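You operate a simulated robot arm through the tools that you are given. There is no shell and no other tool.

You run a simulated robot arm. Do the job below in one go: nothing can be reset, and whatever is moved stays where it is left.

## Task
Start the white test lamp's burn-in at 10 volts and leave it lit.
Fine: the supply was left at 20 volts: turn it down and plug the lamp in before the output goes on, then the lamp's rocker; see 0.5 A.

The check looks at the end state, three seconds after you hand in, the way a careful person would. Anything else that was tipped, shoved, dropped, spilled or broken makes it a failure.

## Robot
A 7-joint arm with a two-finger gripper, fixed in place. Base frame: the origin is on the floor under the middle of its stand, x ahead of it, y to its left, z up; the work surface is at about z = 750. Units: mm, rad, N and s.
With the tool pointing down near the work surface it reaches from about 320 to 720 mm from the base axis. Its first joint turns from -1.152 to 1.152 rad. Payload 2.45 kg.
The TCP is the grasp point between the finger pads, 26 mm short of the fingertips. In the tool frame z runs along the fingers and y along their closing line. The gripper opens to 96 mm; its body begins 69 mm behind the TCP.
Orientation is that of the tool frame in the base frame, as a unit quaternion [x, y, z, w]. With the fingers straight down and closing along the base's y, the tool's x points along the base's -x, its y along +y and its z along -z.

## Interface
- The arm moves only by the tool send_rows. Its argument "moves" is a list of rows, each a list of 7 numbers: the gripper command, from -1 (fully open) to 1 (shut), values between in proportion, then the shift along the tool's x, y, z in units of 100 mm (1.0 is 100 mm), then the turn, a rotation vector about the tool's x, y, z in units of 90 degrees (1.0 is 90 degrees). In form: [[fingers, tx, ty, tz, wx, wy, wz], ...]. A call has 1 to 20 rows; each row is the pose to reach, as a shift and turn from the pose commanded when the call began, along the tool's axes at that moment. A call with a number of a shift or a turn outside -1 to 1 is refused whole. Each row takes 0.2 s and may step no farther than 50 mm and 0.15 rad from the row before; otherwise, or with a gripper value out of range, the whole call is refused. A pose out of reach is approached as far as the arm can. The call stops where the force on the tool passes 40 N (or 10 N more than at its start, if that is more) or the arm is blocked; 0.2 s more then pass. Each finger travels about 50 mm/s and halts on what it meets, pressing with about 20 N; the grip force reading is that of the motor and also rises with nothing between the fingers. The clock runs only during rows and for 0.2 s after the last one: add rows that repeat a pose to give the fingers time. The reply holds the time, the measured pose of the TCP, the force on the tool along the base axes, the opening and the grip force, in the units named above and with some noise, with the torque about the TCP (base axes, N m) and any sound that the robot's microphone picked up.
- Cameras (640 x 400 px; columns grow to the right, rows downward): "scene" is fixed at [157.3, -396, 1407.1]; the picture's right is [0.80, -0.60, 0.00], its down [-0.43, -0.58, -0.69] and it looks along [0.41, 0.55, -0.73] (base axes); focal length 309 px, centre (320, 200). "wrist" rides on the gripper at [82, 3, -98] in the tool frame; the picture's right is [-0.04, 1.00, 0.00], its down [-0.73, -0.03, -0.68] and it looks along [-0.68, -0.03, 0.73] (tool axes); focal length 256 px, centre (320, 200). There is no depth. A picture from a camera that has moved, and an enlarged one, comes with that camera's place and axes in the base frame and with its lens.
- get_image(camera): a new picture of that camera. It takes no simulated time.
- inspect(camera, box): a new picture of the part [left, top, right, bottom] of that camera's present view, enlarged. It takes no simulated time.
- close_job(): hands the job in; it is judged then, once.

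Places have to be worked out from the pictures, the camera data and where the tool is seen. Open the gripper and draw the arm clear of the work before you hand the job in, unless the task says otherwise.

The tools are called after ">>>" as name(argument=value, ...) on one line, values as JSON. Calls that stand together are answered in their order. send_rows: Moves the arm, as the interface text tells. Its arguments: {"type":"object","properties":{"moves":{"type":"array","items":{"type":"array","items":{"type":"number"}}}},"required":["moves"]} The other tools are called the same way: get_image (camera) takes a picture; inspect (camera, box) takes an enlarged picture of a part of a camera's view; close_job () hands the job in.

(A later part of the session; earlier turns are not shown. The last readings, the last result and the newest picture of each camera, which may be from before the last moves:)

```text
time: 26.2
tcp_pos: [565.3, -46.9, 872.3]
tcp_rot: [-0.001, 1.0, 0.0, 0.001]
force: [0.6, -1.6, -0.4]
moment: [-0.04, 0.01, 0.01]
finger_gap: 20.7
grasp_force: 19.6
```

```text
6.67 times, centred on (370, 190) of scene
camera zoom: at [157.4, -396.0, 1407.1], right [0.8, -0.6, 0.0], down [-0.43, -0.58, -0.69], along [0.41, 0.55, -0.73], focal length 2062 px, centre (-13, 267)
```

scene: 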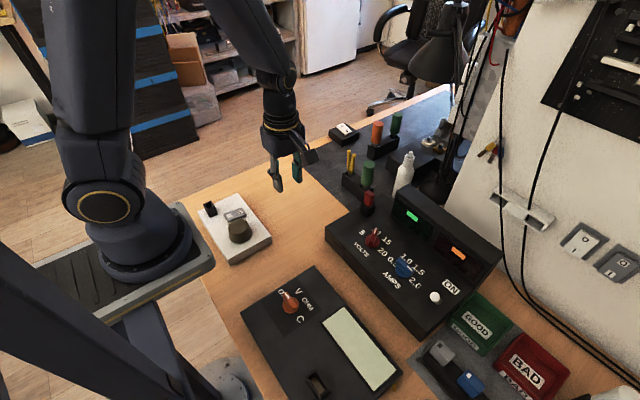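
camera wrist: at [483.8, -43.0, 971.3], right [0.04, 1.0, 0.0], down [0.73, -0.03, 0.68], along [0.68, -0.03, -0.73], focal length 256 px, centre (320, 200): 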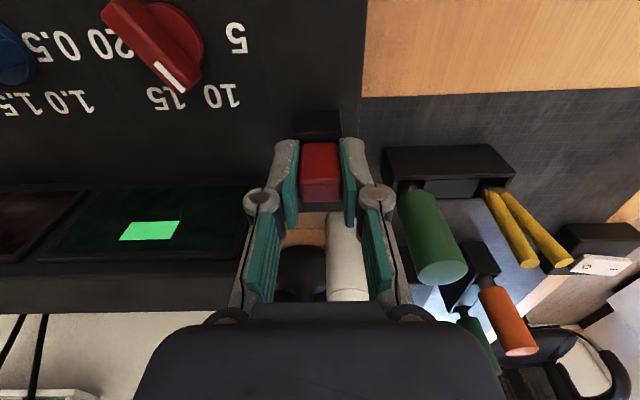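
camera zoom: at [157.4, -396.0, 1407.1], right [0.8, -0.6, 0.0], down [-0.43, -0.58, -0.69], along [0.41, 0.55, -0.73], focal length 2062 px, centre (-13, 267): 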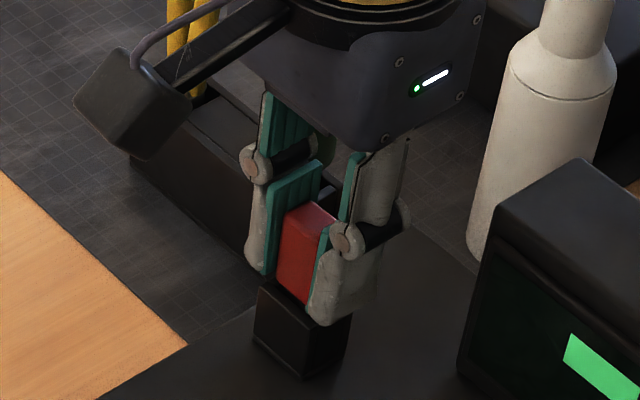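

The plug is gripped (gap 20.7 mm). I lift straight up slowly and watch the force.

>>> send_rows(moves=[[1, 0, 0, -0.05, 0, 0, 0], [1, 0, 0, -0.1, 0, 0, 0], [1, 0, 0, -0.2, 0, 0, 0], [1, 0, 0, -0.3, 0, 0, 0], [1, 0, 0, -0.4, 0, 0, 0], [1, 0, 0, -0.5, 0, 0, 0], [1, 0, 0, -0.6, 0, 0, 0], [1, 0, 0, -0.7, 0, 0, 0], [1, 0, 0, -0.85, 0, 0, 0], [1, 0, 0, -1.0, 0, 0, 0], [1, 0, 0, -1.0, 0, 0, 0]])

>>> get_image(camera="wrist")

>>> get_image(camera="scene")

>>> inspect(camera="scene", box=[340, 130, 420, 220])

```text
time: 28.6
tcp_pos: [569.2, -49.1, 973.4]
tcp_rot: [-0.001, 1.0, 0.0, 0.0]
force: [-0.3, 0.6, 0.3]
moment: [0.02, 0.0, -0.01]
finger_gap: 20.9
grasp_force: 19.8
```

```text
taken
camera wrist: at [486.8, -44.0, 1072.4], right [0.04, 1.0, 0.0], down [0.73, -0.03, 0.68], along [0.68, -0.03, -0.73], focal length 256 px, centre (320, 200)
```

wrist: 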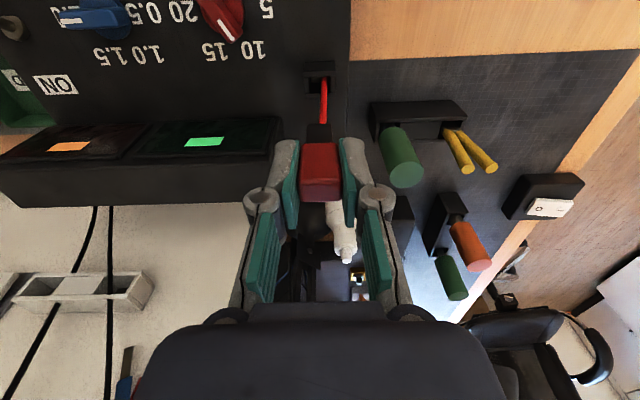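

```text
taken
```

scene: 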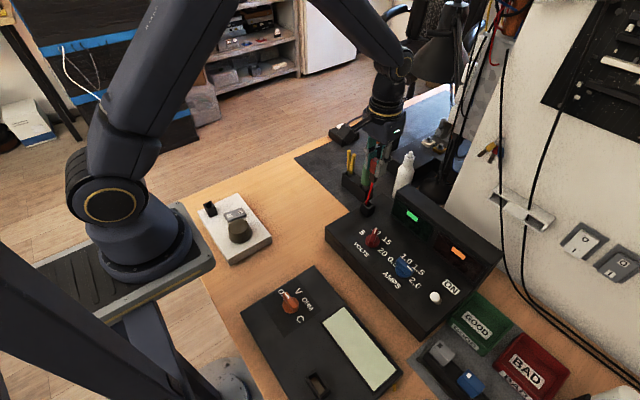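

```text
4.44 times, centred on (380, 175) of scene
camera zoom: at [157.3, -396.0, 1407.1], right [0.8, -0.6, 0.0], down [-0.43, -0.58, -0.69], along [0.41, 0.55, -0.73], focal length 1375 px, centre (53, 311)
```

zoom: 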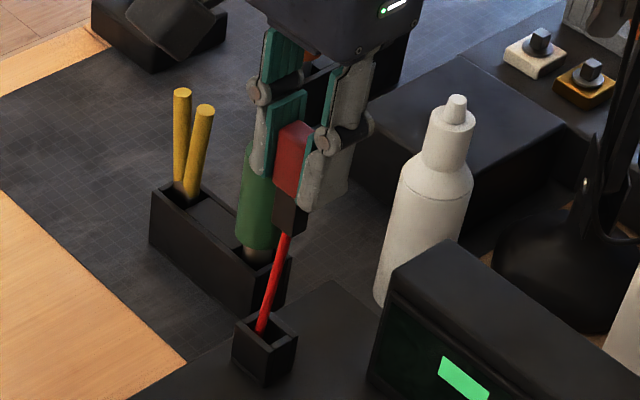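

The plug came free, trailing a red cable from its holder. I carry it over to the lamp at a safe height with yaw 0.

>>> send_rows(moves=[[1, 0.15, 0.12, 0, 0, 0, 0], [1, 0.32, 0.26, 0, 0, 0, 0], [1, 0.5, 0.4, 0, 0, 0, 0], [1, 0.67, 0.54, 0, 0, 0, 0], [1, 0.85, 0.68, 0, 0, 0, 0], [1, 1.0, 0.8, 0, 0, 0, 0], [1, 1.0, 0.8, 0, 0, 0, 0]])

>>> send_rows(moves=[[1, 0.15, 0.13, 0, 0, 0, 0], [1, 0.32, 0.28, 0, 0, 0, 0], [1, 0.5, 0.44, 0, 0, 0, 0], [1, 0.67, 0.6, 0, 0, 0, 0], [1, 0.85, 0.76, 0, 0, 0, 0], [1, 1.0, 0.9, 0, 0, 0, 0], [1, 1.0, 0.9, 0, 0, 0, 0]])

>>> get_image(camera="scene")

```text
time: 30.2
tcp_pos: [468.3, 33.8, 974.7]
tcp_rot: [-0.001, 1.0, 0.0, 0.0]
force: [0.0, -0.1, 0.3]
moment: [0.01, 0.01, -0.01]
finger_gap: 20.7
grasp_force: 20.3
```

```text
time: 31.8
tcp_pos: [367.1, 121.5, 971.9]
tcp_rot: [-0.002, 1.0, 0.0, 0.0]
force: [-0.5, -0.3, 0.3]
moment: [0.0, 0.03, 0.07]
finger_gap: 20.8
grasp_force: 19.7
```

```text
taken
```

scene: 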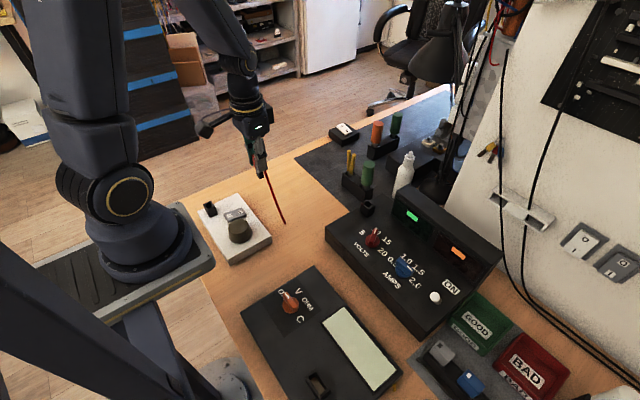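

The cable's far end looks odd, so I zoom in to see what it is attached to.

>>> inspect(camera="scene", box=[230, 130, 390, 240])

>>> inspect(camera="scene", box=[240, 140, 300, 230])

>>> get_image(camera="wrist")

```text
3.64 times, centred on (310, 185) of scene
camera zoom: at [157.3, -396.0, 1407.1], right [0.8, -0.6, 0.0], down [-0.43, -0.58, -0.69], along [0.41, 0.55, -0.73], focal length 1125 px, centre (356, 254)
```

zoom: 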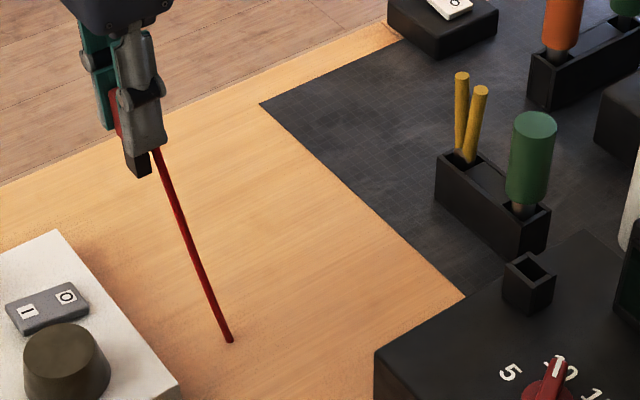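

```text
4.44 times, centred on (270, 185) of scene
camera zoom: at [157.3, -396.0, 1407.1], right [0.8, -0.6, 0.0], down [-0.43, -0.58, -0.69], along [0.41, 0.55, -0.73], focal length 1375 px, centre (542, 267)
```

zoom: 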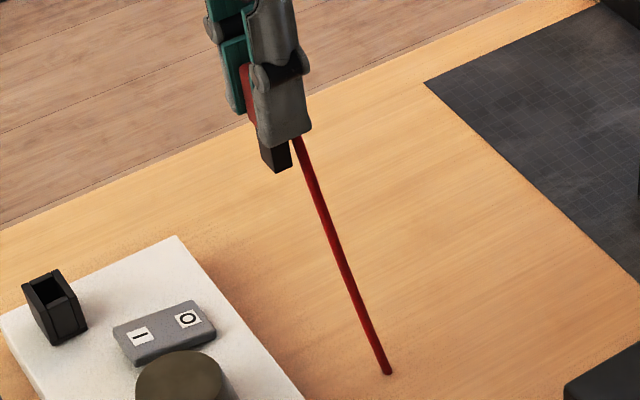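

```text
taken
camera wrist: at [286.0, 126.0, 1070.4], right [0.04, 1.0, 0.0], down [0.73, -0.03, 0.68], along [0.68, -0.03, -0.73], focal length 256 px, centre (320, 200)
```

wrist: 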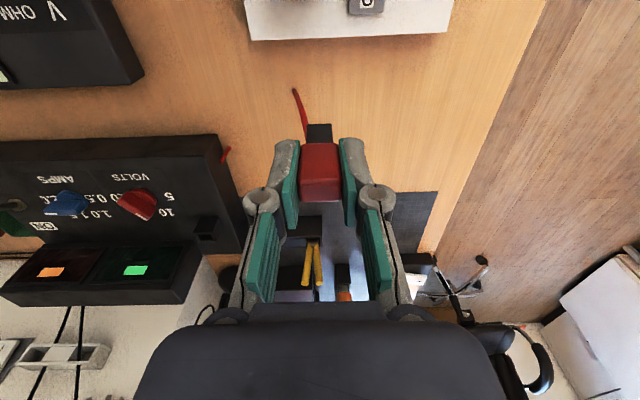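

The cable is a slack lead running from a stub on the supply's side, so there's no snag. I continue to a point outward of the lamp socket and lower.

>>> send_rows(moves=[[1, 0.06, 0.18, 0, 0, 0, 0], [1, 0.12, 0.36, 0, 0, 0, 0], [1, 0.2, 0.54, 0.05, 0, 0, 0], [1, 0.28, 0.72, 0.15, 0, 0, 0], [1, 0.36, 0.9, 0.25, 0, 0, 0], [1, 0.4, 0.97, 0.35, 0, 0, 0], [1, 0.4, 0.97, 0.35, 0, 0, 0]])

>>> get_image(camera="wrist")

>>> get_image(camera="scene")

```text
time: 33.4
tcp_pos: [325.8, 220.6, 938.2]
tcp_rot: [-0.001, 1.0, 0.0, 0.001]
force: [0.3, 0.4, -0.8]
moment: [-0.04, 0.03, 0.01]
finger_gap: 20.9
grasp_force: 20.1
```

```text
taken
camera wrist: at [243.8, 225.1, 1036.8], right [0.04, 1.0, 0.0], down [0.73, -0.03, 0.68], along [0.68, -0.03, -0.73], focal length 256 px, centre (320, 200)
```

wrist: 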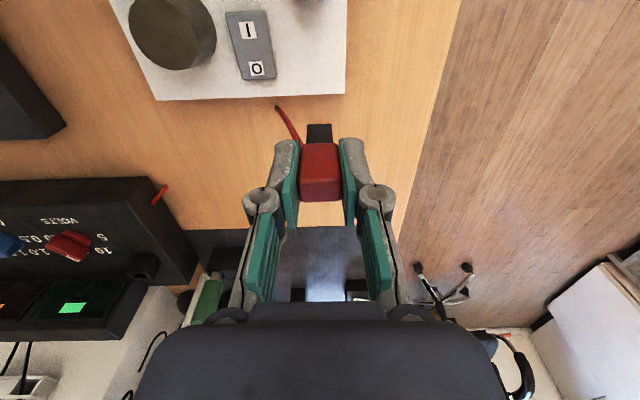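

```text
taken
```

scene: 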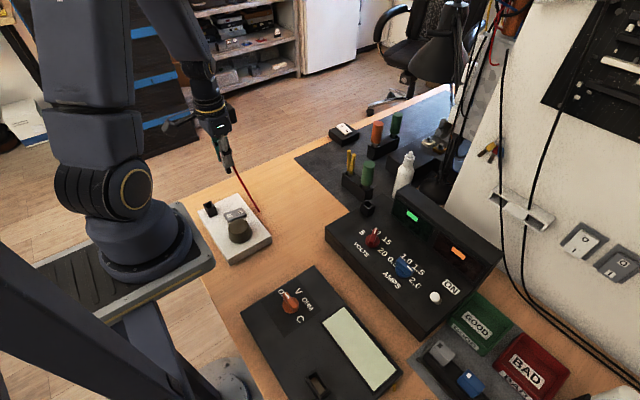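

I'm at about (325.8,220.8,938). I lower to z≈905 and move inward over the socket.

>>> send_rows(moves=[[1, 0.05, 0, 0.15, 0, 0, 0], [1, 0.15, 0, 0.33, 0, 0, 0], [1, 0.3, -0.01, 0.33, 0, 0, 0], [1, 0.45, -0.01, 0.33, 0, 0, 0], [1, 0.6, -0.018, 0.33, 0, 0, 0], [1, 0.7, -0.018, 0.33, 0, 0, 0], [1, 0.758, -0.018, 0.33, 0, 0, 0], [1, 0.758, -0.018, 0.33, 0, 0, 0]])

>>> get_image(camera="wrist")

>>> get_image(camera="scene")

>>> inspect(camera="wrist", box=[280, 50, 360, 210])

>>> inspect(camera="scene", box=[180, 150, 260, 240])

```text
time: 35.2
tcp_pos: [251.5, 216.6, 906.1]
tcp_rot: [-0.001, 1.0, 0.0, -0.001]
force: [0.7, -0.1, 0.2]
moment: [0.02, -0.01, 0.04]
finger_gap: 20.9
grasp_force: 19.7
```

```text
taken
camera wrist: at [169.7, 221.1, 1003.8], right [0.04, 1.0, 0.0], down [0.73, -0.03, 0.68], along [0.68, -0.03, -0.73], focal length 256 px, centre (320, 200)
```

wrist: 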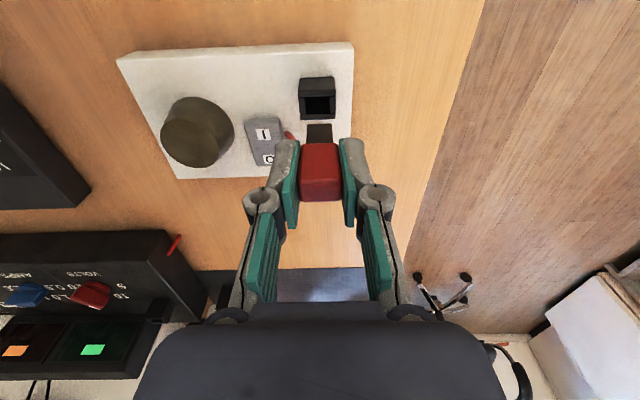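

```text
taken
```

scene: 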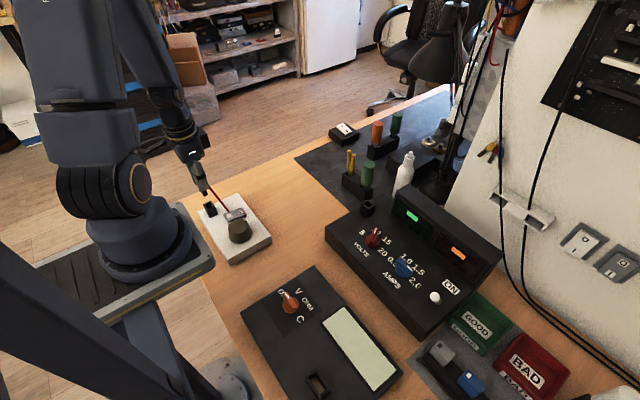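

```text
2.50 times, centred on (320, 130) of wrist
camera zoom: at [169.7, 221.1, 1003.8], right [0.04, 1.0, 0.0], down [0.73, -0.03, 0.68], along [0.68, -0.03, -0.73], focal length 640 px, centre (320, 375)
```

zoom: 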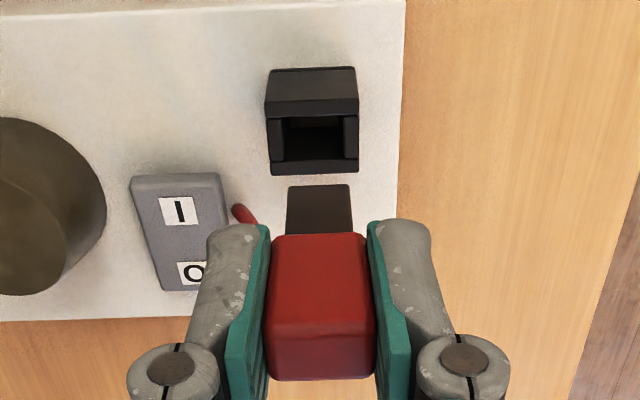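

```text
4.44 times, centred on (220, 195) of scene
camera zoom: at [157.3, -396.0, 1407.1], right [0.8, -0.6, 0.0], down [-0.43, -0.58, -0.69], along [0.41, 0.55, -0.73], focal length 1375 px, centre (764, 222)
```

zoom: 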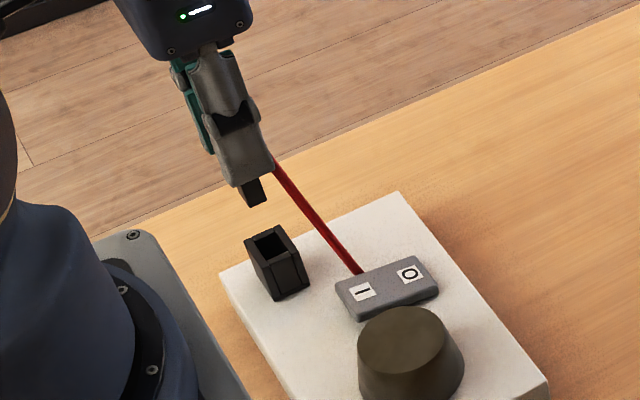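

The plug hangs just above and slightly beyond the socket in view. I zoom in more to measure the offset between the plug's black tongue and the hole.

>>> inspect(camera="wrist", box=[292, 70, 348, 150])

>>> inspect(camera="scene", box=[196, 170, 236, 220])

```text
5.00 times, centred on (320, 110) of wrist
camera zoom: at [169.7, 221.1, 1003.8], right [0.04, 1.0, 0.0], down [0.73, -0.03, 0.68], along [0.68, -0.03, -0.73], focal length 1280 px, centre (320, 650)
```

zoom: 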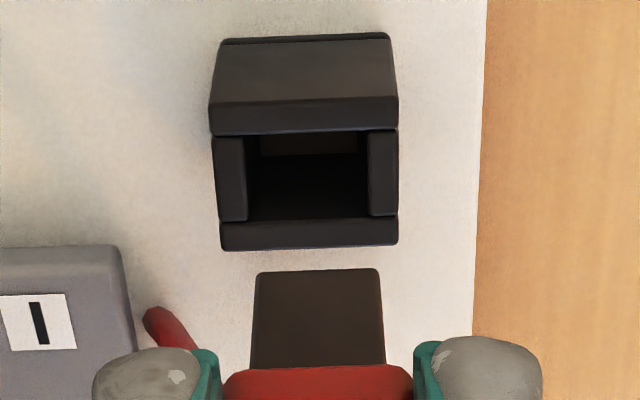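

```text
8.00 times, centred on (216, 195) of scene
camera zoom: at [157.3, -396.0, 1407.1], right [0.8, -0.6, 0.0], down [-0.43, -0.58, -0.69], along [0.41, 0.55, -0.73], focal length 2475 px, centre (1152, 240)
```

zoom: 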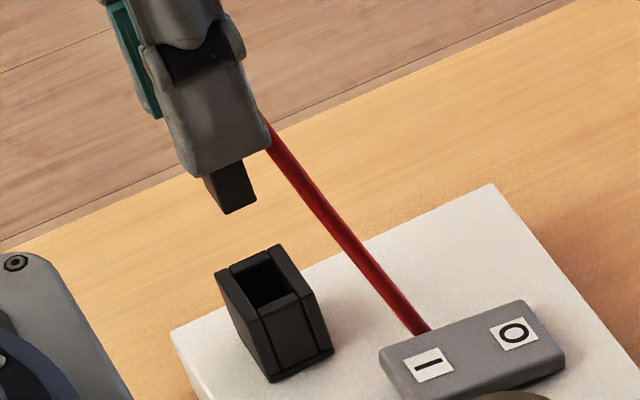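

The hole centre is about 1.8 mm toward -y relative to the plug, and roughly 1 mm toward -x. I correct and descend until the tongue is just above the rim, then look again.

>>> send_rows(moves=[[1, 0.01, -0.018, 0.05, 0, 0, 0], [1, 0.01, -0.018, 0.15, 0, 0, 0], [1, 0.01, -0.018, 0.25, 0, 0, 0], [1, 0.01, -0.018, 0.32, 0, 0, 0], [1, 0.01, -0.018, 0.37, 0, 0, 0], [1, 0.01, -0.018, 0.37, 0, 0, 0], [1, 0.01, -0.018, 0.37, 0, 0, 0]])

>>> get_image(camera="wrist")

>>> inspect(camera="wrist", box=[292, 70, 348, 150])

>>> inspect(camera="scene", box=[196, 180, 236, 220])

```text
time: 36.8
tcp_pos: [248.7, 214.7, 868.3]
tcp_rot: [-0.002, 1.0, 0.0, -0.001]
force: [0.6, 0.8, -0.5]
moment: [-0.01, 0.04, 0.02]
finger_gap: 21.0
grasp_force: 20.1
```

```text
taken
camera wrist: at [168.0, 219.7, 966.0], right [0.04, 1.0, 0.0], down [0.73, -0.03, 0.68], along [0.68, -0.03, -0.73], focal length 256 px, centre (320, 200)
```

wrist: 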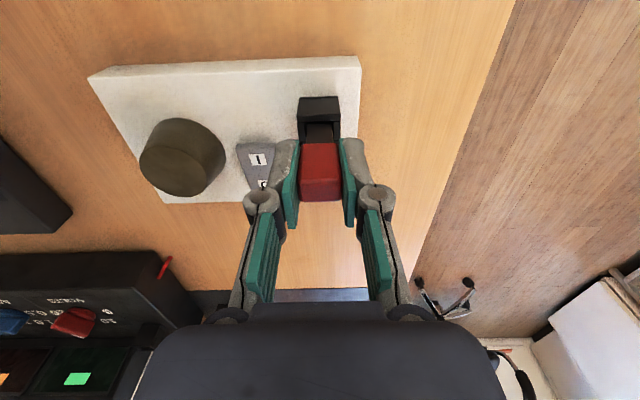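

```text
5.00 times, centred on (320, 110) of wrist
camera zoom: at [168.0, 219.7, 966.0], right [0.04, 1.0, 0.0], down [0.73, -0.03, 0.68], along [0.68, -0.03, -0.73], focal length 1280 px, centre (320, 650)
```

zoom: 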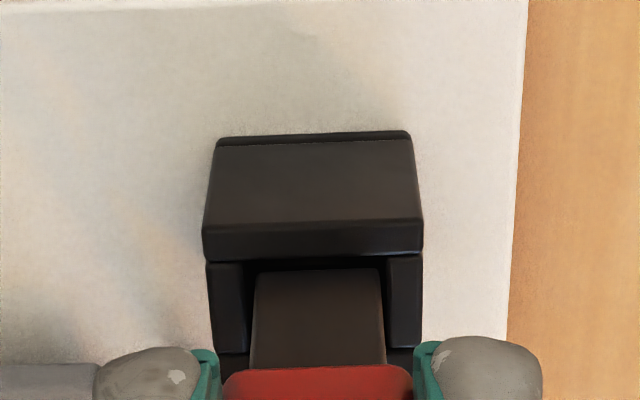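

```text
10.00 times, centred on (216, 200) of scene
camera zoom: at [157.3, -396.0, 1407.1], right [0.8, -0.6, 0.0], down [-0.43, -0.58, -0.69], along [0.41, 0.55, -0.73], focal length 3093 px, centre (1360, 200)
```

zoom: 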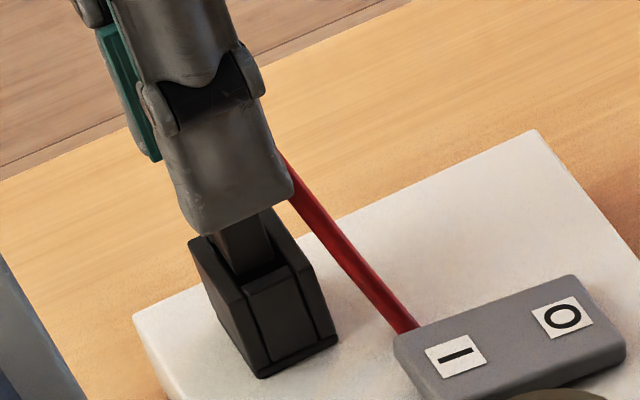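

In y the tongue is centred in the hole. I need to tell whether its tip is above or already inside the rim, so I zoom further.

>>> inspect(camera="scene", box=[205, 195, 225, 215])

>>> inspect(camera="wrist", box=[298, 105, 342, 145])

```text
16.00 times, centred on (215, 205) of scene
camera zoom: at [157.3, -396.0, 1407.1], right [0.8, -0.6, 0.0], down [-0.43, -0.58, -0.69], along [0.41, 0.55, -0.73], focal length 4949 px, centre (2000, 120)
```

zoom: 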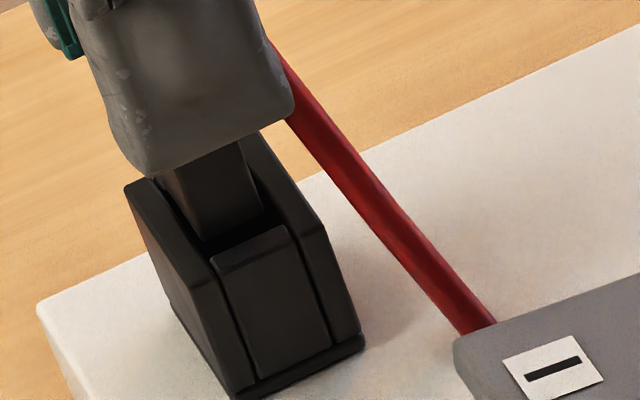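

```text
10.00 times, centred on (320, 125) of wrist
camera zoom: at [168.0, 219.7, 966.0], right [0.04, 1.0, 0.0], down [0.73, -0.03, 0.68], along [0.68, -0.03, -0.73], focal length 2560 px, centre (320, 950)
```

zoom: 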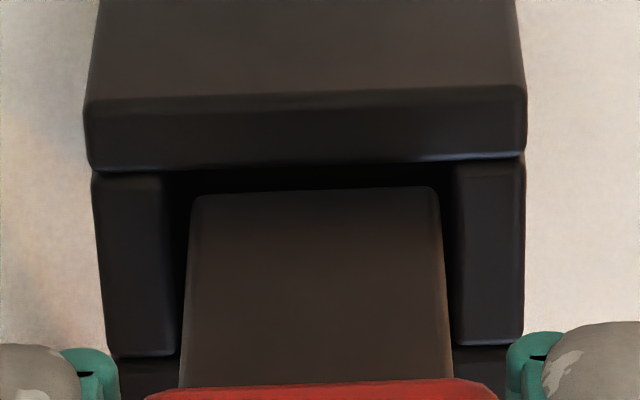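

The picture is ambiguous on height, so I descend in small steps, watching force and pictures.

>>> send_rows(moves=[[1, 0, 0, 0.015, 0, 0, 0], [1, 0, 0, 0.03, 0, 0, 0], [1, 0, 0, 0.03, 0, 0, 0]])

>>> inspect(camera="wrist", box=[298, 105, 342, 145])

>>> inspect(camera="scene", box=[205, 195, 225, 215])

```text
time: 37.6
tcp_pos: [249.2, 217.0, 866.6]
tcp_rot: [-0.001, 1.0, -0.001, 0.0]
force: [0.5, -0.3, -0.5]
moment: [-0.04, 0.02, -0.01]
finger_gap: 20.8
grasp_force: 19.9
```

```text
10.00 times, centred on (320, 125) of wrist
camera zoom: at [167.0, 220.5, 963.9], right [0.04, 1.0, 0.0], down [0.73, -0.03, 0.68], along [0.68, -0.03, -0.73], focal length 2560 px, centre (320, 950)
```

zoom: 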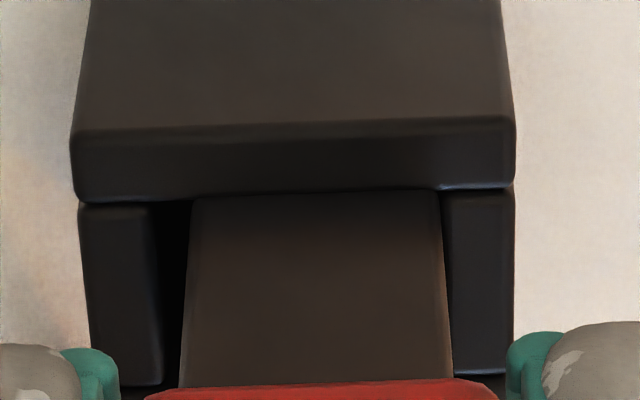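

```text
16.00 times, centred on (215, 205) of scene
camera zoom: at [157.3, -396.0, 1407.1], right [0.8, -0.6, 0.0], down [-0.43, -0.58, -0.69], along [0.41, 0.55, -0.73], focal length 4949 px, centre (2000, 120)
```

zoom: 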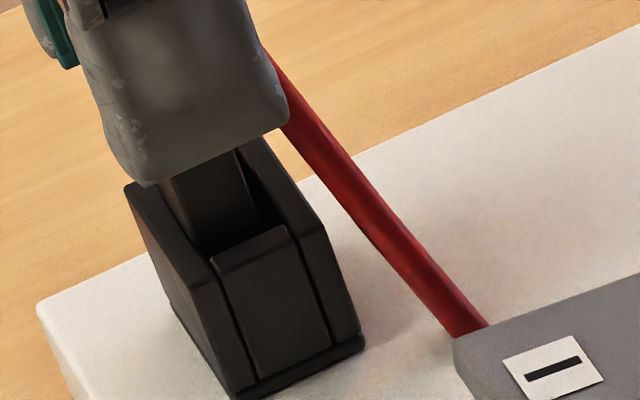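

The plug now sits about 1 mm toward +y and roughly 2.5–3 mm toward -x of centre, with the tip still just above the rim and no force. I correct laterally and recheck.

>>> send_rows(moves=[[1, -0.015, -0.005, 0, 0, 0, 0], [1, -0.028, -0.01, 0, 0, 0, 0], [1, -0.028, -0.01, 0, 0, 0, 0], [1, -0.028, -0.01, 0, 0, 0, 0]])

>>> inspect(camera="wrist", box=[298, 105, 342, 145])

>>> inspect(camera="scene", box=[205, 195, 225, 215])

```text
time: 38.6
tcp_pos: [251.5, 214.9, 865.3]
tcp_rot: [-0.001, 1.0, 0.0, 0.0]
force: [-0.6, 1.0, 0.0]
moment: [0.02, -0.01, 0.0]
finger_gap: 20.7
grasp_force: 19.6
```

```text
10.00 times, centred on (320, 125) of wrist
camera zoom: at [170.2, 219.4, 963.1], right [0.04, 1.0, 0.0], down [0.73, -0.03, 0.68], along [0.68, -0.03, -0.73], focal length 2560 px, centre (320, 950)
```

zoom: 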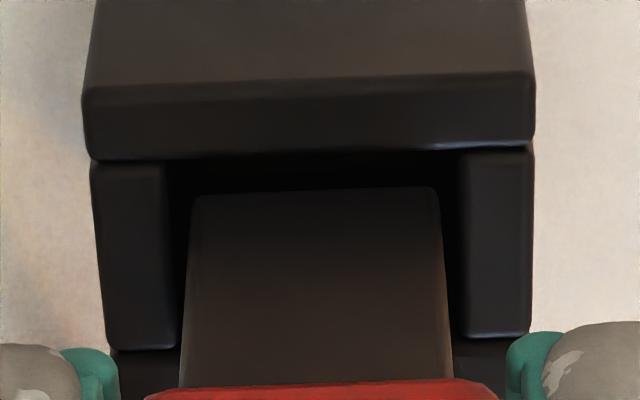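

```text
16.00 times, centred on (215, 205) of scene
camera zoom: at [157.3, -396.0, 1407.1], right [0.8, -0.6, 0.0], down [-0.43, -0.58, -0.69], along [0.41, 0.55, -0.73], focal length 4949 px, centre (2000, 120)
```

zoom: 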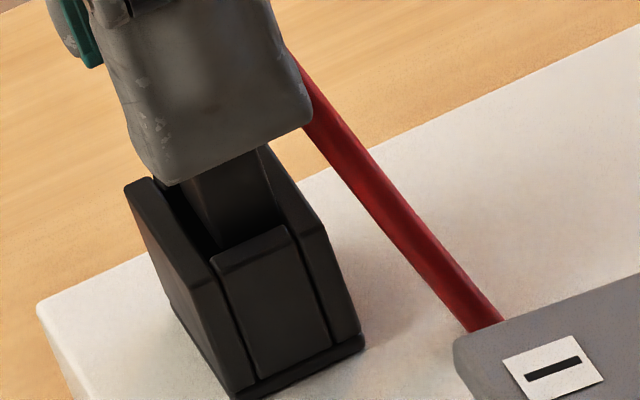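

Now the tongue is centred in y, with a visible gap on both x sides. I descend slowly in small steps.

>>> send_rows(moves=[[1, 0, 0, 0.01, 0, 0, 0], [1, 0, 0, 0.02, 0, 0, 0], [1, 0, 0, 0.03, 0, 0, 0], [1, 0, 0, 0.04, 0, 0, 0], [1, 0, 0, 0.05, 0, 0, 0], [1, 0, 0, 0.06, 0, 0, 0], [1, 0, 0, 0.06, 0, 0, 0]])

>>> inspect(camera="wrist", box=[298, 105, 342, 145])

>>> inspect(camera="scene", box=[205, 195, 225, 215])

```text
time: 40.2
tcp_pos: [251.8, 215.9, 858.2]
tcp_rot: [0.0, 1.0, 0.0, 0.0]
force: [-5.6, -0.2, 1.8]
moment: [0.02, 0.29, 0.0]
finger_gap: 21.0
grasp_force: 20.0
```

```text
10.00 times, centred on (320, 125) of wrist
camera zoom: at [170.3, 219.1, 956.6], right [0.04, 1.0, 0.0], down [0.73, -0.03, 0.68], along [0.68, -0.03, -0.73], focal length 2560 px, centre (320, 950)
```

zoom: 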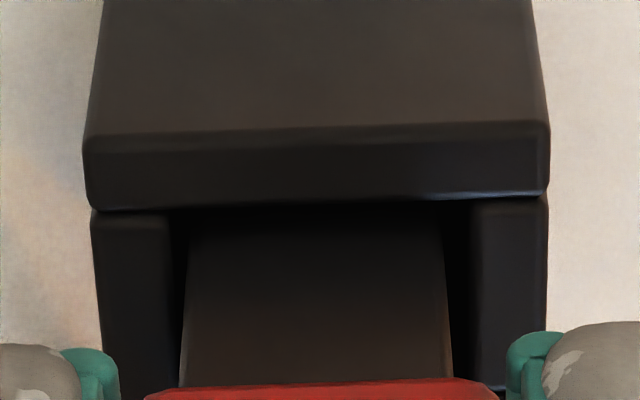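

```text
16.00 times, centred on (215, 205) of scene
camera zoom: at [157.2, -396.0, 1407.2], right [0.8, -0.6, 0.0], down [-0.43, -0.58, -0.69], along [0.41, 0.55, -0.73], focal length 4949 px, centre (2000, 120)
```

zoom: 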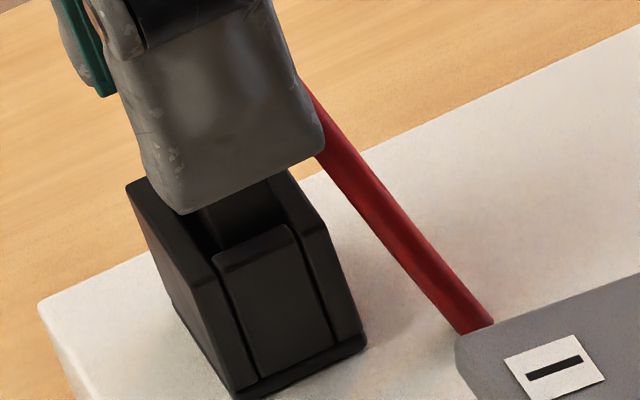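

The tip is inside the socket and pressing lightly (5.6 N) on the +x wall. I ease back 1 mm in -x and continue down gently.

>>> send_rows(moves=[[1, 0.01, 0, 0, 0, 0, 0], [1, 0.01, 0, 0.01, 0, 0, 0], [1, 0.01, 0, 0.02, 0, 0, 0], [1, 0.01, 0, 0.03, 0, 0, 0], [1, 0.01, 0, 0.03, 0, 0, 0]])

>>> inspect(camera="wrist", box=[298, 105, 342, 145])

```text
time: 41.4
tcp_pos: [251.1, 214.1, 855.7]
tcp_rot: [-0.001, 1.0, 0.001, -0.001]
force: [0.0, -0.1, -0.2]
moment: [-0.03, 0.01, -0.03]
finger_gap: 21.0
grasp_force: 19.7
```

```text
10.00 times, centred on (320, 125) of wrist
camera zoom: at [168.9, 219.0, 954.0], right [0.04, 1.0, 0.0], down [0.73, -0.03, 0.68], along [0.68, -0.03, -0.73], focal length 2560 px, centre (320, 950)
```

zoom: 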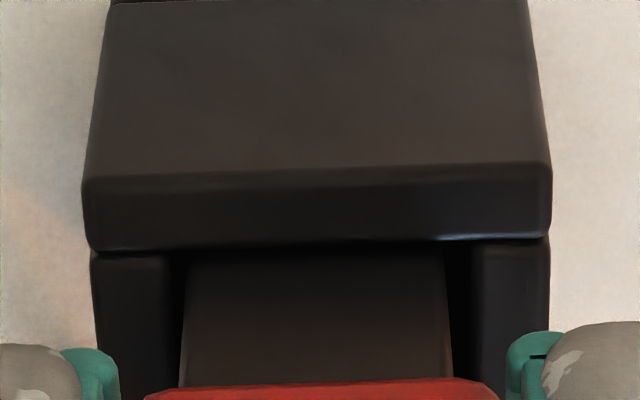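

The force is relieved and it's going in cleanly. I continue down another 8 mm.

>>> send_rows(moves=[[1, 0, 0, 0.015, 0, 0, 0], [1, 0, 0, 0.03, 0, 0, 0], [1, 0, 0, 0.045, 0, 0, 0], [1, 0, 0, 0.06, 0, 0, 0], [1, 0, 0, 0.08, 0, 0, 0], [1, 0, 0, 0.08, 0, 0, 0]])

>>> inspect(camera="wrist", box=[280, 90, 360, 170])

>>> inspect(camera="scene", box=[190, 185, 240, 225])

```text
time: 42.8
tcp_pos: [251.8, 213.6, 847.6]
tcp_rot: [-0.001, 1.0, 0.001, 0.0]
force: [-0.1, -0.9, -0.4]
moment: [0.02, 0.0, -0.04]
finger_gap: 21.0
grasp_force: 19.9
```

```text
5.00 times, centred on (320, 130) of wrist
camera zoom: at [169.8, 218.5, 945.9], right [0.04, 1.0, 0.0], down [0.73, -0.03, 0.68], along [0.68, -0.03, -0.73], focal length 1280 px, centre (320, 550)
```

zoom: 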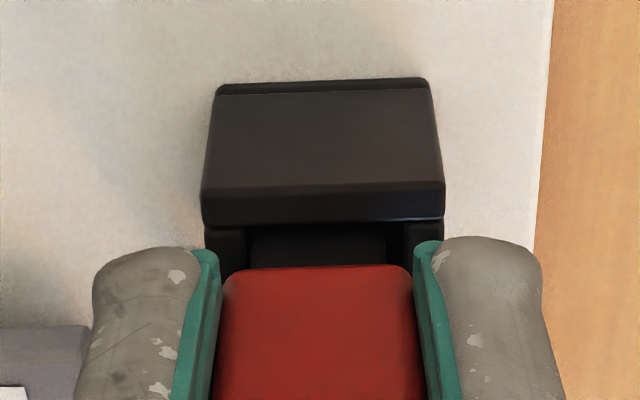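

```text
10.00 times, centred on (215, 205) of scene
camera zoom: at [157.3, -396.0, 1407.1], right [0.8, -0.6, 0.0], down [-0.43, -0.58, -0.69], along [0.41, 0.55, -0.73], focal length 3093 px, centre (1370, 150)
```

zoom: 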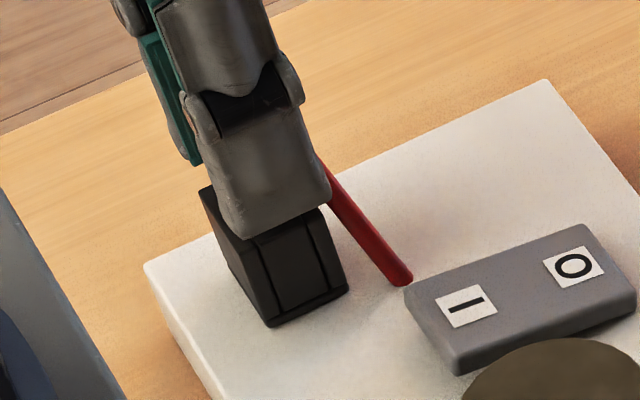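

There's no resistance. The red body has roughly 8–10 mm left to the rim, so I go down in small increments until I feel it seat.

>>> send_rows(moves=[[1, 0, 0, 0.015, 0, 0, 0], [1, 0, 0, 0.03, 0, 0, 0], [1, 0, 0, 0.045, 0, 0, 0], [1, 0, 0, 0.06, 0, 0, 0], [1, 0, 0, 0.06, 0, 0, 0]])

>>> inspect(camera="wrist", box=[280, 90, 360, 170])

>>> inspect(camera="scene", box=[190, 185, 240, 225])

```text
time: 44.0
tcp_pos: [252.7, 215.0, 840.5]
tcp_rot: [-0.001, 1.0, 0.001, 0.001]
force: [-0.5, 0.1, 14.8]
moment: [-0.01, 0.03, 0.01]
finger_gap: 20.9
grasp_force: 20.4
```

```text
5.00 times, centred on (320, 130) of wrist
camera zoom: at [170.9, 219.2, 939.8], right [0.04, 1.0, 0.0], down [0.73, -0.03, 0.68], along [0.68, -0.03, -0.73], focal length 1280 px, centre (320, 550)
```

zoom: 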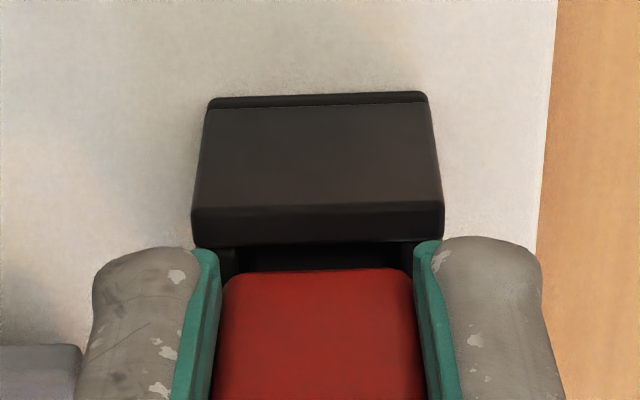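

```text
10.00 times, centred on (215, 205) of scene
camera zoom: at [157.2, -396.1, 1407.1], right [0.8, -0.6, 0.0], down [-0.43, -0.58, -0.69], along [0.41, 0.55, -0.73], focal length 3093 px, centre (1370, 150)
```

zoom: 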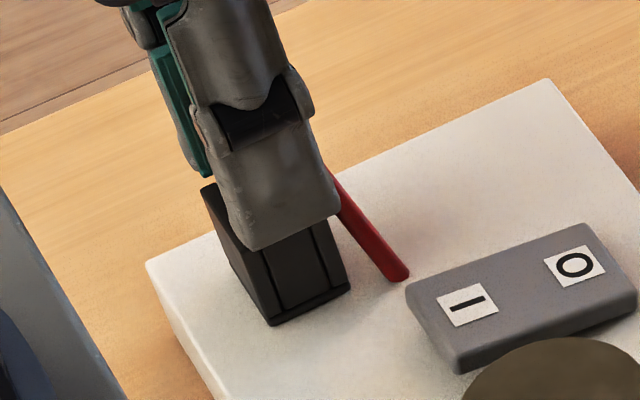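

There's 14.8 N of upward force, and the view matches how the plug sat in its holder. I press 1 mm more to confirm that it's bottomed.

>>> send_rows(moves=[[1, 0, 0, 0.005, 0, 0, 0], [1, 0, 0, 0.01, 0, 0, 0], [1, 0, 0, 0.01, 0, 0, 0]])

>>> get_image(camera="wrist")

```text
time: 44.8
tcp_pos: [252.5, 215.0, 840.5]
tcp_rot: [0.0, 1.0, 0.0, 0.001]
force: [5.4, -3.1, 11.8]
moment: [-0.12, -0.22, 0.01]
finger_gap: 21.0
grasp_force: 20.7
```

```text
taken
camera wrist: at [170.4, 219.8, 938.5], right [0.04, 1.0, 0.0], down [0.73, -0.03, 0.68], along [0.68, -0.03, -0.73], focal length 256 px, centre (320, 200)
```

wrist: 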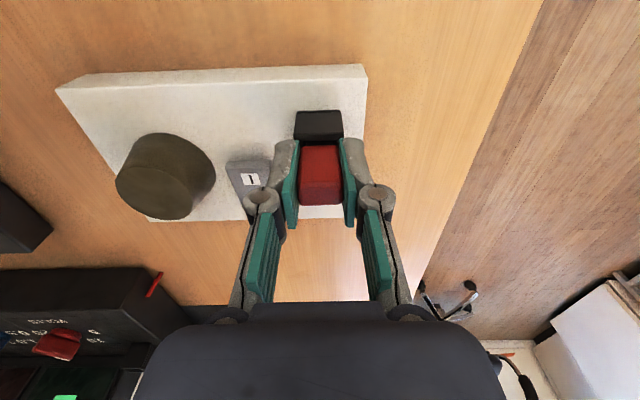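

I check whether the plug slid in the fingers or went deeper.

>>> inspect(camera="wrist", box=[280, 90, 360, 210])

>>> inspect(camera="scene", box=[180, 170, 240, 230])

```text
3.33 times, centred on (320, 150) of wrist
camera zoom: at [170.4, 219.8, 938.5], right [0.04, 1.0, 0.0], down [0.73, -0.03, 0.68], along [0.68, -0.03, -0.73], focal length 853 px, centre (320, 367)
```

zoom: 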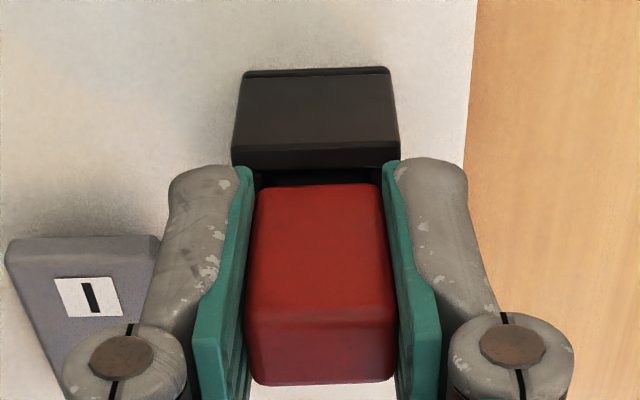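

```text
6.67 times, centred on (210, 200) of scene
camera zoom: at [157.4, -396.1, 1407.1], right [0.8, -0.6, 0.0], down [-0.43, -0.58, -0.69], along [0.41, 0.55, -0.73], focal length 2062 px, centre (1053, 200)
```

zoom: 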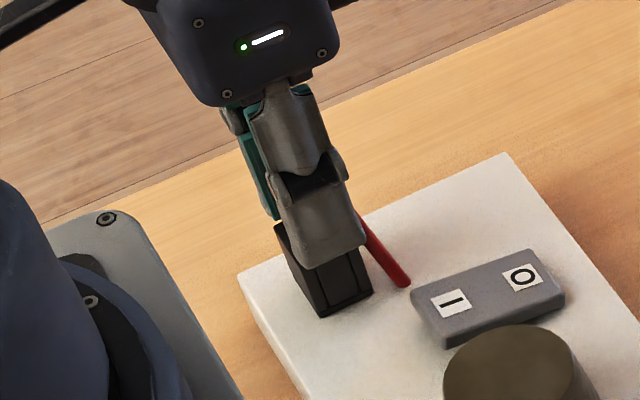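

The plug slid slightly in the fingers, so it has bottomed in the socket. I open modestly and lift straight up.

>>> send_rows(moves=[[0.8, 0, 0, 0, 0, 0, 0], [0.5, 0, 0, 0, 0, 0, 0], [0.25, 0, 0, 0, 0, 0, 0], [0.25, 0, 0, 0, 0, 0, 0], [0.25, 0, 0, -0.1, 0, 0, 0], [0.25, 0, 0, -0.25, 0, 0, 0], [0.25, 0, 0, -0.4, 0, 0, 0], [0.25, 0, 0, -0.6, 0, 0, 0], [0.25, 0, 0, -0.6, 0, 0, 0]])

>>> get_image(camera="wrist")

>>> inspect(camera="scene", box=[180, 170, 260, 240])

```text
time: 46.8
tcp_pos: [250.2, 214.7, 901.0]
tcp_rot: [0.0, 1.0, 0.0, 0.0]
force: [-0.9, -0.2, -0.2]
moment: [-0.03, -0.02, 0.03]
finger_gap: 35.9
grasp_force: 0.2
```

```text
taken
camera wrist: at [168.7, 219.1, 999.1], right [0.04, 1.0, 0.0], down [0.73, -0.03, 0.68], along [0.68, -0.03, -0.73], focal length 256 px, centre (320, 200)
```

wrist: 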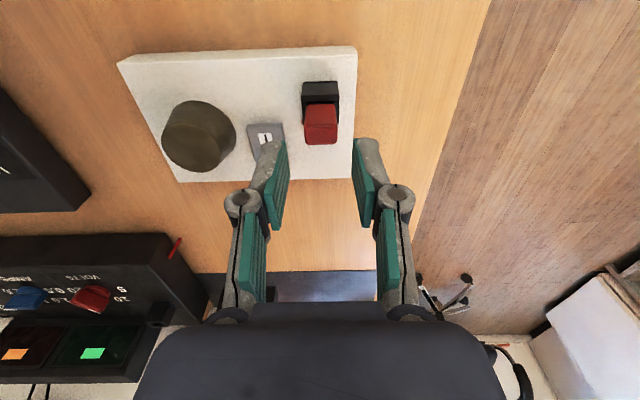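

```text
5.71 times, centred on (220, 205) of scene
camera zoom: at [157.3, -396.0, 1407.1], right [0.8, -0.6, 0.0], down [-0.43, -0.58, -0.69], along [0.41, 0.55, -0.73], focal length 1768 px, centre (891, 171)
```

zoom: 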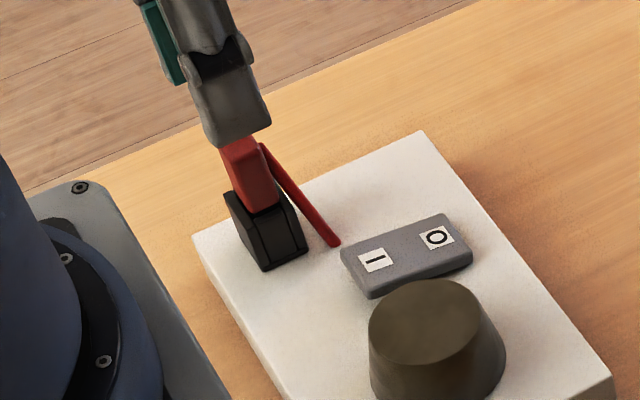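

The plug stands in the lamp's socket. I zoom in to compare its seating with how it sat in the holder before.

>>> inspect(camera="scene", box=[203, 185, 243, 220])

>>> inspect(camera="wrist", box=[290, 70, 354, 150])

>>> get_image(camera="scene")

```text
11.43 times, centred on (223, 202) of scene
camera zoom: at [157.3, -396.0, 1407.1], right [0.8, -0.6, 0.0], down [-0.43, -0.58, -0.69], along [0.41, 0.55, -0.73], focal length 3535 px, centre (1429, 171)
```

zoom: 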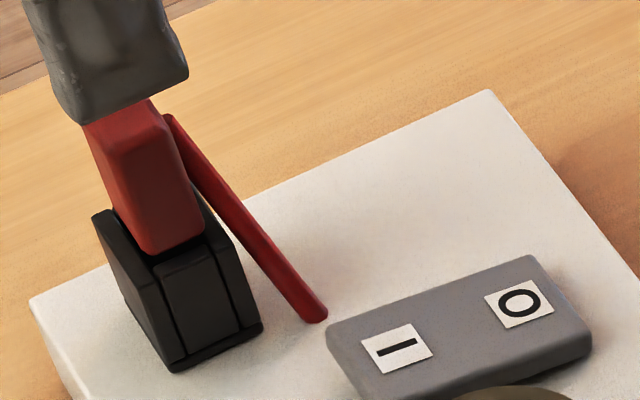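

```text
5.00 times, centred on (322, 110) of wrist
camera zoom: at [168.7, 219.1, 999.1], right [0.04, 1.0, 0.0], down [0.73, -0.03, 0.68], along [0.68, -0.03, -0.73], focal length 1280 px, centre (310, 650)
```

zoom: 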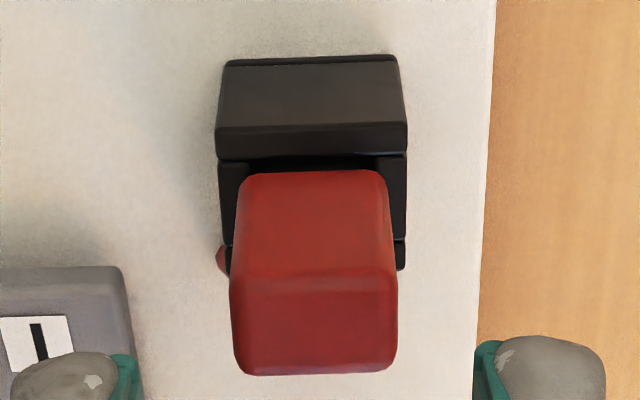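

```text
taken
```

scene: 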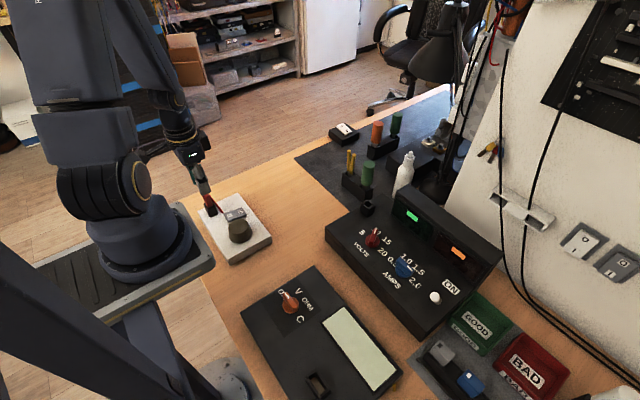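

The plug is seated like it was in its holder. Next I travel, fingers closing, out and across to the toggle side at a safe height.

>>> send_rows(moves=[[0.25, 0, 0, -0.3, 0, 0, 0], [0.25, -0.2, -0.1, -0.6, 0, 0, 0], [0.4, -0.5, -0.25, -0.6, 0, 0, 0], [0.7, -0.8, -0.4, -0.6, 0, 0, 0], [1, -1.0, -0.5, -0.6, 0, 0, 0], [1, -1.0, -0.5, -0.6, 0, 0, 0]])

>>> send_rows(moves=[[1, -0.2, -0.3, 0, 0, 0, 0], [1, -0.4, -0.6, 0, 0, 0, 0], [1, -0.6, -0.8, 0, 0, 0, 0], [1, -0.7, -1.0, 0, 0, 0, 0], [1, -0.7, -1.0, 0, 0, 0, 0]])

>>> send_rows(moves=[[1, 0, -0.35, 0, 0, 0, 0], [1, 0, -0.7, 0, 0, 0, 0], [1, 0, -1.0, 0, 0, 0, 0], [1, 0, -1.0, 0, 0, 0, 0]])

>>> send_rows(moves=[[1, 0, -0.35, 0, 0, 0, 0], [1, 0, -0.7, 0, 0, 0, 0], [1, 0, -1.0, 0, 0, 0, 0], [1, 0, -1.0, 0, 0, 0, 0]])

>>> send_rows(moves=[[1, 0, -0.35, 0, 0, 0, 0], [1, 0, -0.7, 0, 0, 0, 0], [1, 0, -1.0, 0, 0, 0, 0], [1, 0, -1.0, 0, 0, 0, 0]])

>>> get_image(camera="wrist")

>>> get_image(camera="scene")

```text
time: 48.2
tcp_pos: [350.4, 164.5, 962.2]
tcp_rot: [-0.001, 1.0, 0.0, -0.001]
force: [1.0, -0.2, 0.4]
moment: [-0.05, 0.02, 0.02]
finger_gap: 0.0
grasp_force: 20.3
```

```text
time: 49.4
tcp_pos: [421.4, 63.7, 959.0]
tcp_rot: [-0.001, 1.0, 0.0, 0.0]
force: [0.5, -0.6, 0.6]
moment: [0.0, 0.02, -0.02]
finger_gap: 0.0
grasp_force: 19.9
```

```text
time: 50.4
tcp_pos: [421.2, -36.6, 959.4]
tcp_rot: [0.0, 1.0, 0.001, 0.0]
force: [-0.5, -0.6, -0.3]
moment: [0.05, 0.01, 0.01]
finger_gap: 0.2
grasp_force: 20.2
```

```text
time: 51.4
tcp_pos: [420.5, -138.6, 957.6]
tcp_rot: [-0.001, 1.0, 0.0, 0.0]
force: [-0.3, -0.1, -0.1]
moment: [0.01, 0.04, 0.01]
finger_gap: 0.0
grasp_force: 20.1
```

```text
time: 52.4
tcp_pos: [419.7, -238.4, 961.1]
tcp_rot: [-0.001, 1.0, 0.0, -0.001]
force: [0.2, -1.3, 0.0]
moment: [0.0, -0.03, 0.0]
finger_gap: 0.0
grasp_force: 19.6
```

```text
taken
camera wrist: at [338.2, -234.1, 1060.0], right [0.04, 1.0, 0.0], down [0.73, -0.03, 0.68], along [0.68, -0.03, -0.73], focal length 256 px, centre (320, 200)
```

wrist: 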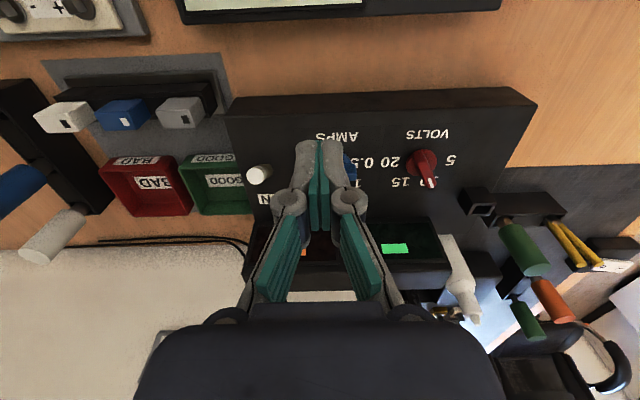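

```text
taken
```

scene: 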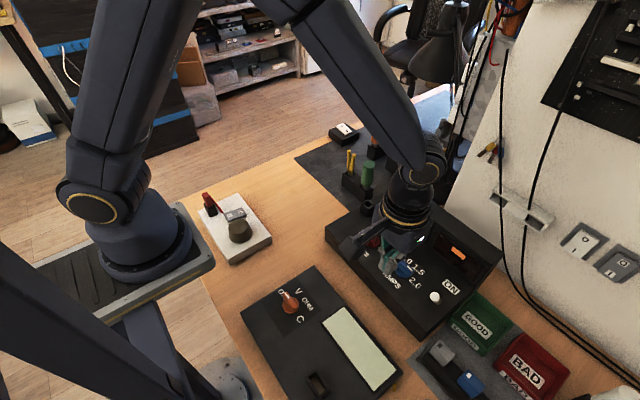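

I move to y≈-309 so the toggle lies straight ahead, and look at it.

>>> send_rows(moves=[[1, 0, -0.35, 0, 0, 0, 0], [1, 0, -0.71, 0, 0, 0, 0], [1, 0, -0.71, 0, 0, 0, 0]])

>>> get_image(camera="wrist")

>>> inspect(camera="wrist", box=[290, 90, 370, 150])

>>> inspect(camera="scene", box=[410, 270, 480, 320])

```text
time: 53.2
tcp_pos: [421.1, -308.6, 957.6]
tcp_rot: [-0.001, 1.0, 0.0, 0.0]
force: [0.5, -0.2, 0.6]
moment: [-0.01, 0.04, -0.02]
finger_gap: 0.1
grasp_force: 20.0
```

```text
taken
camera wrist: at [339.7, -304.5, 1056.7], right [0.04, 1.0, 0.0], down [0.73, -0.03, 0.68], along [0.68, -0.03, -0.73], focal length 256 px, centre (320, 200)
```

wrist: 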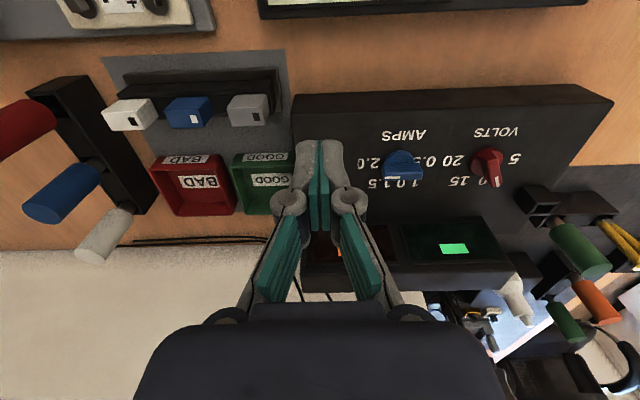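

```text
6.67 times, centred on (330, 120) of wrist
camera zoom: at [339.7, -304.5, 1056.7], right [0.04, 1.0, 0.0], down [0.73, -0.03, 0.68], along [0.68, -0.03, -0.73], focal length 1707 px, centre (253, 733)
```

zoom: 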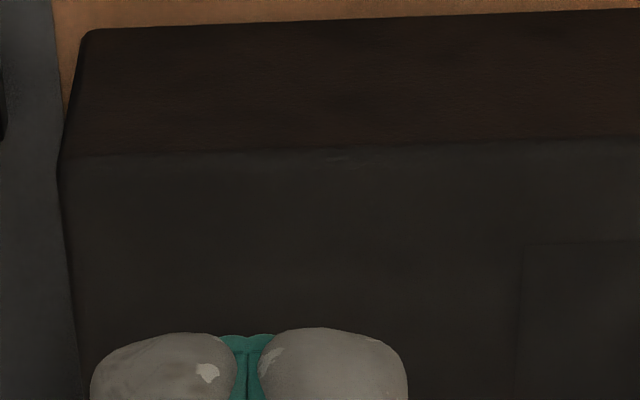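

```text
8.00 times, centred on (445, 295) of scene
camera zoom: at [157.3, -396.0, 1407.1], right [0.8, -0.6, 0.0], down [-0.43, -0.58, -0.69], along [0.41, 0.55, -0.73], focal length 2475 px, centre (-680, -560)
```

zoom: 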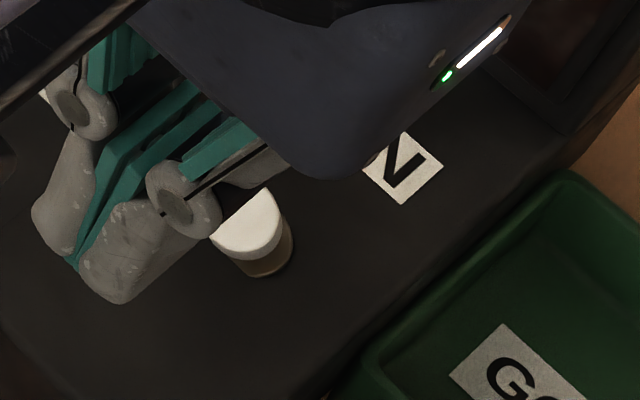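

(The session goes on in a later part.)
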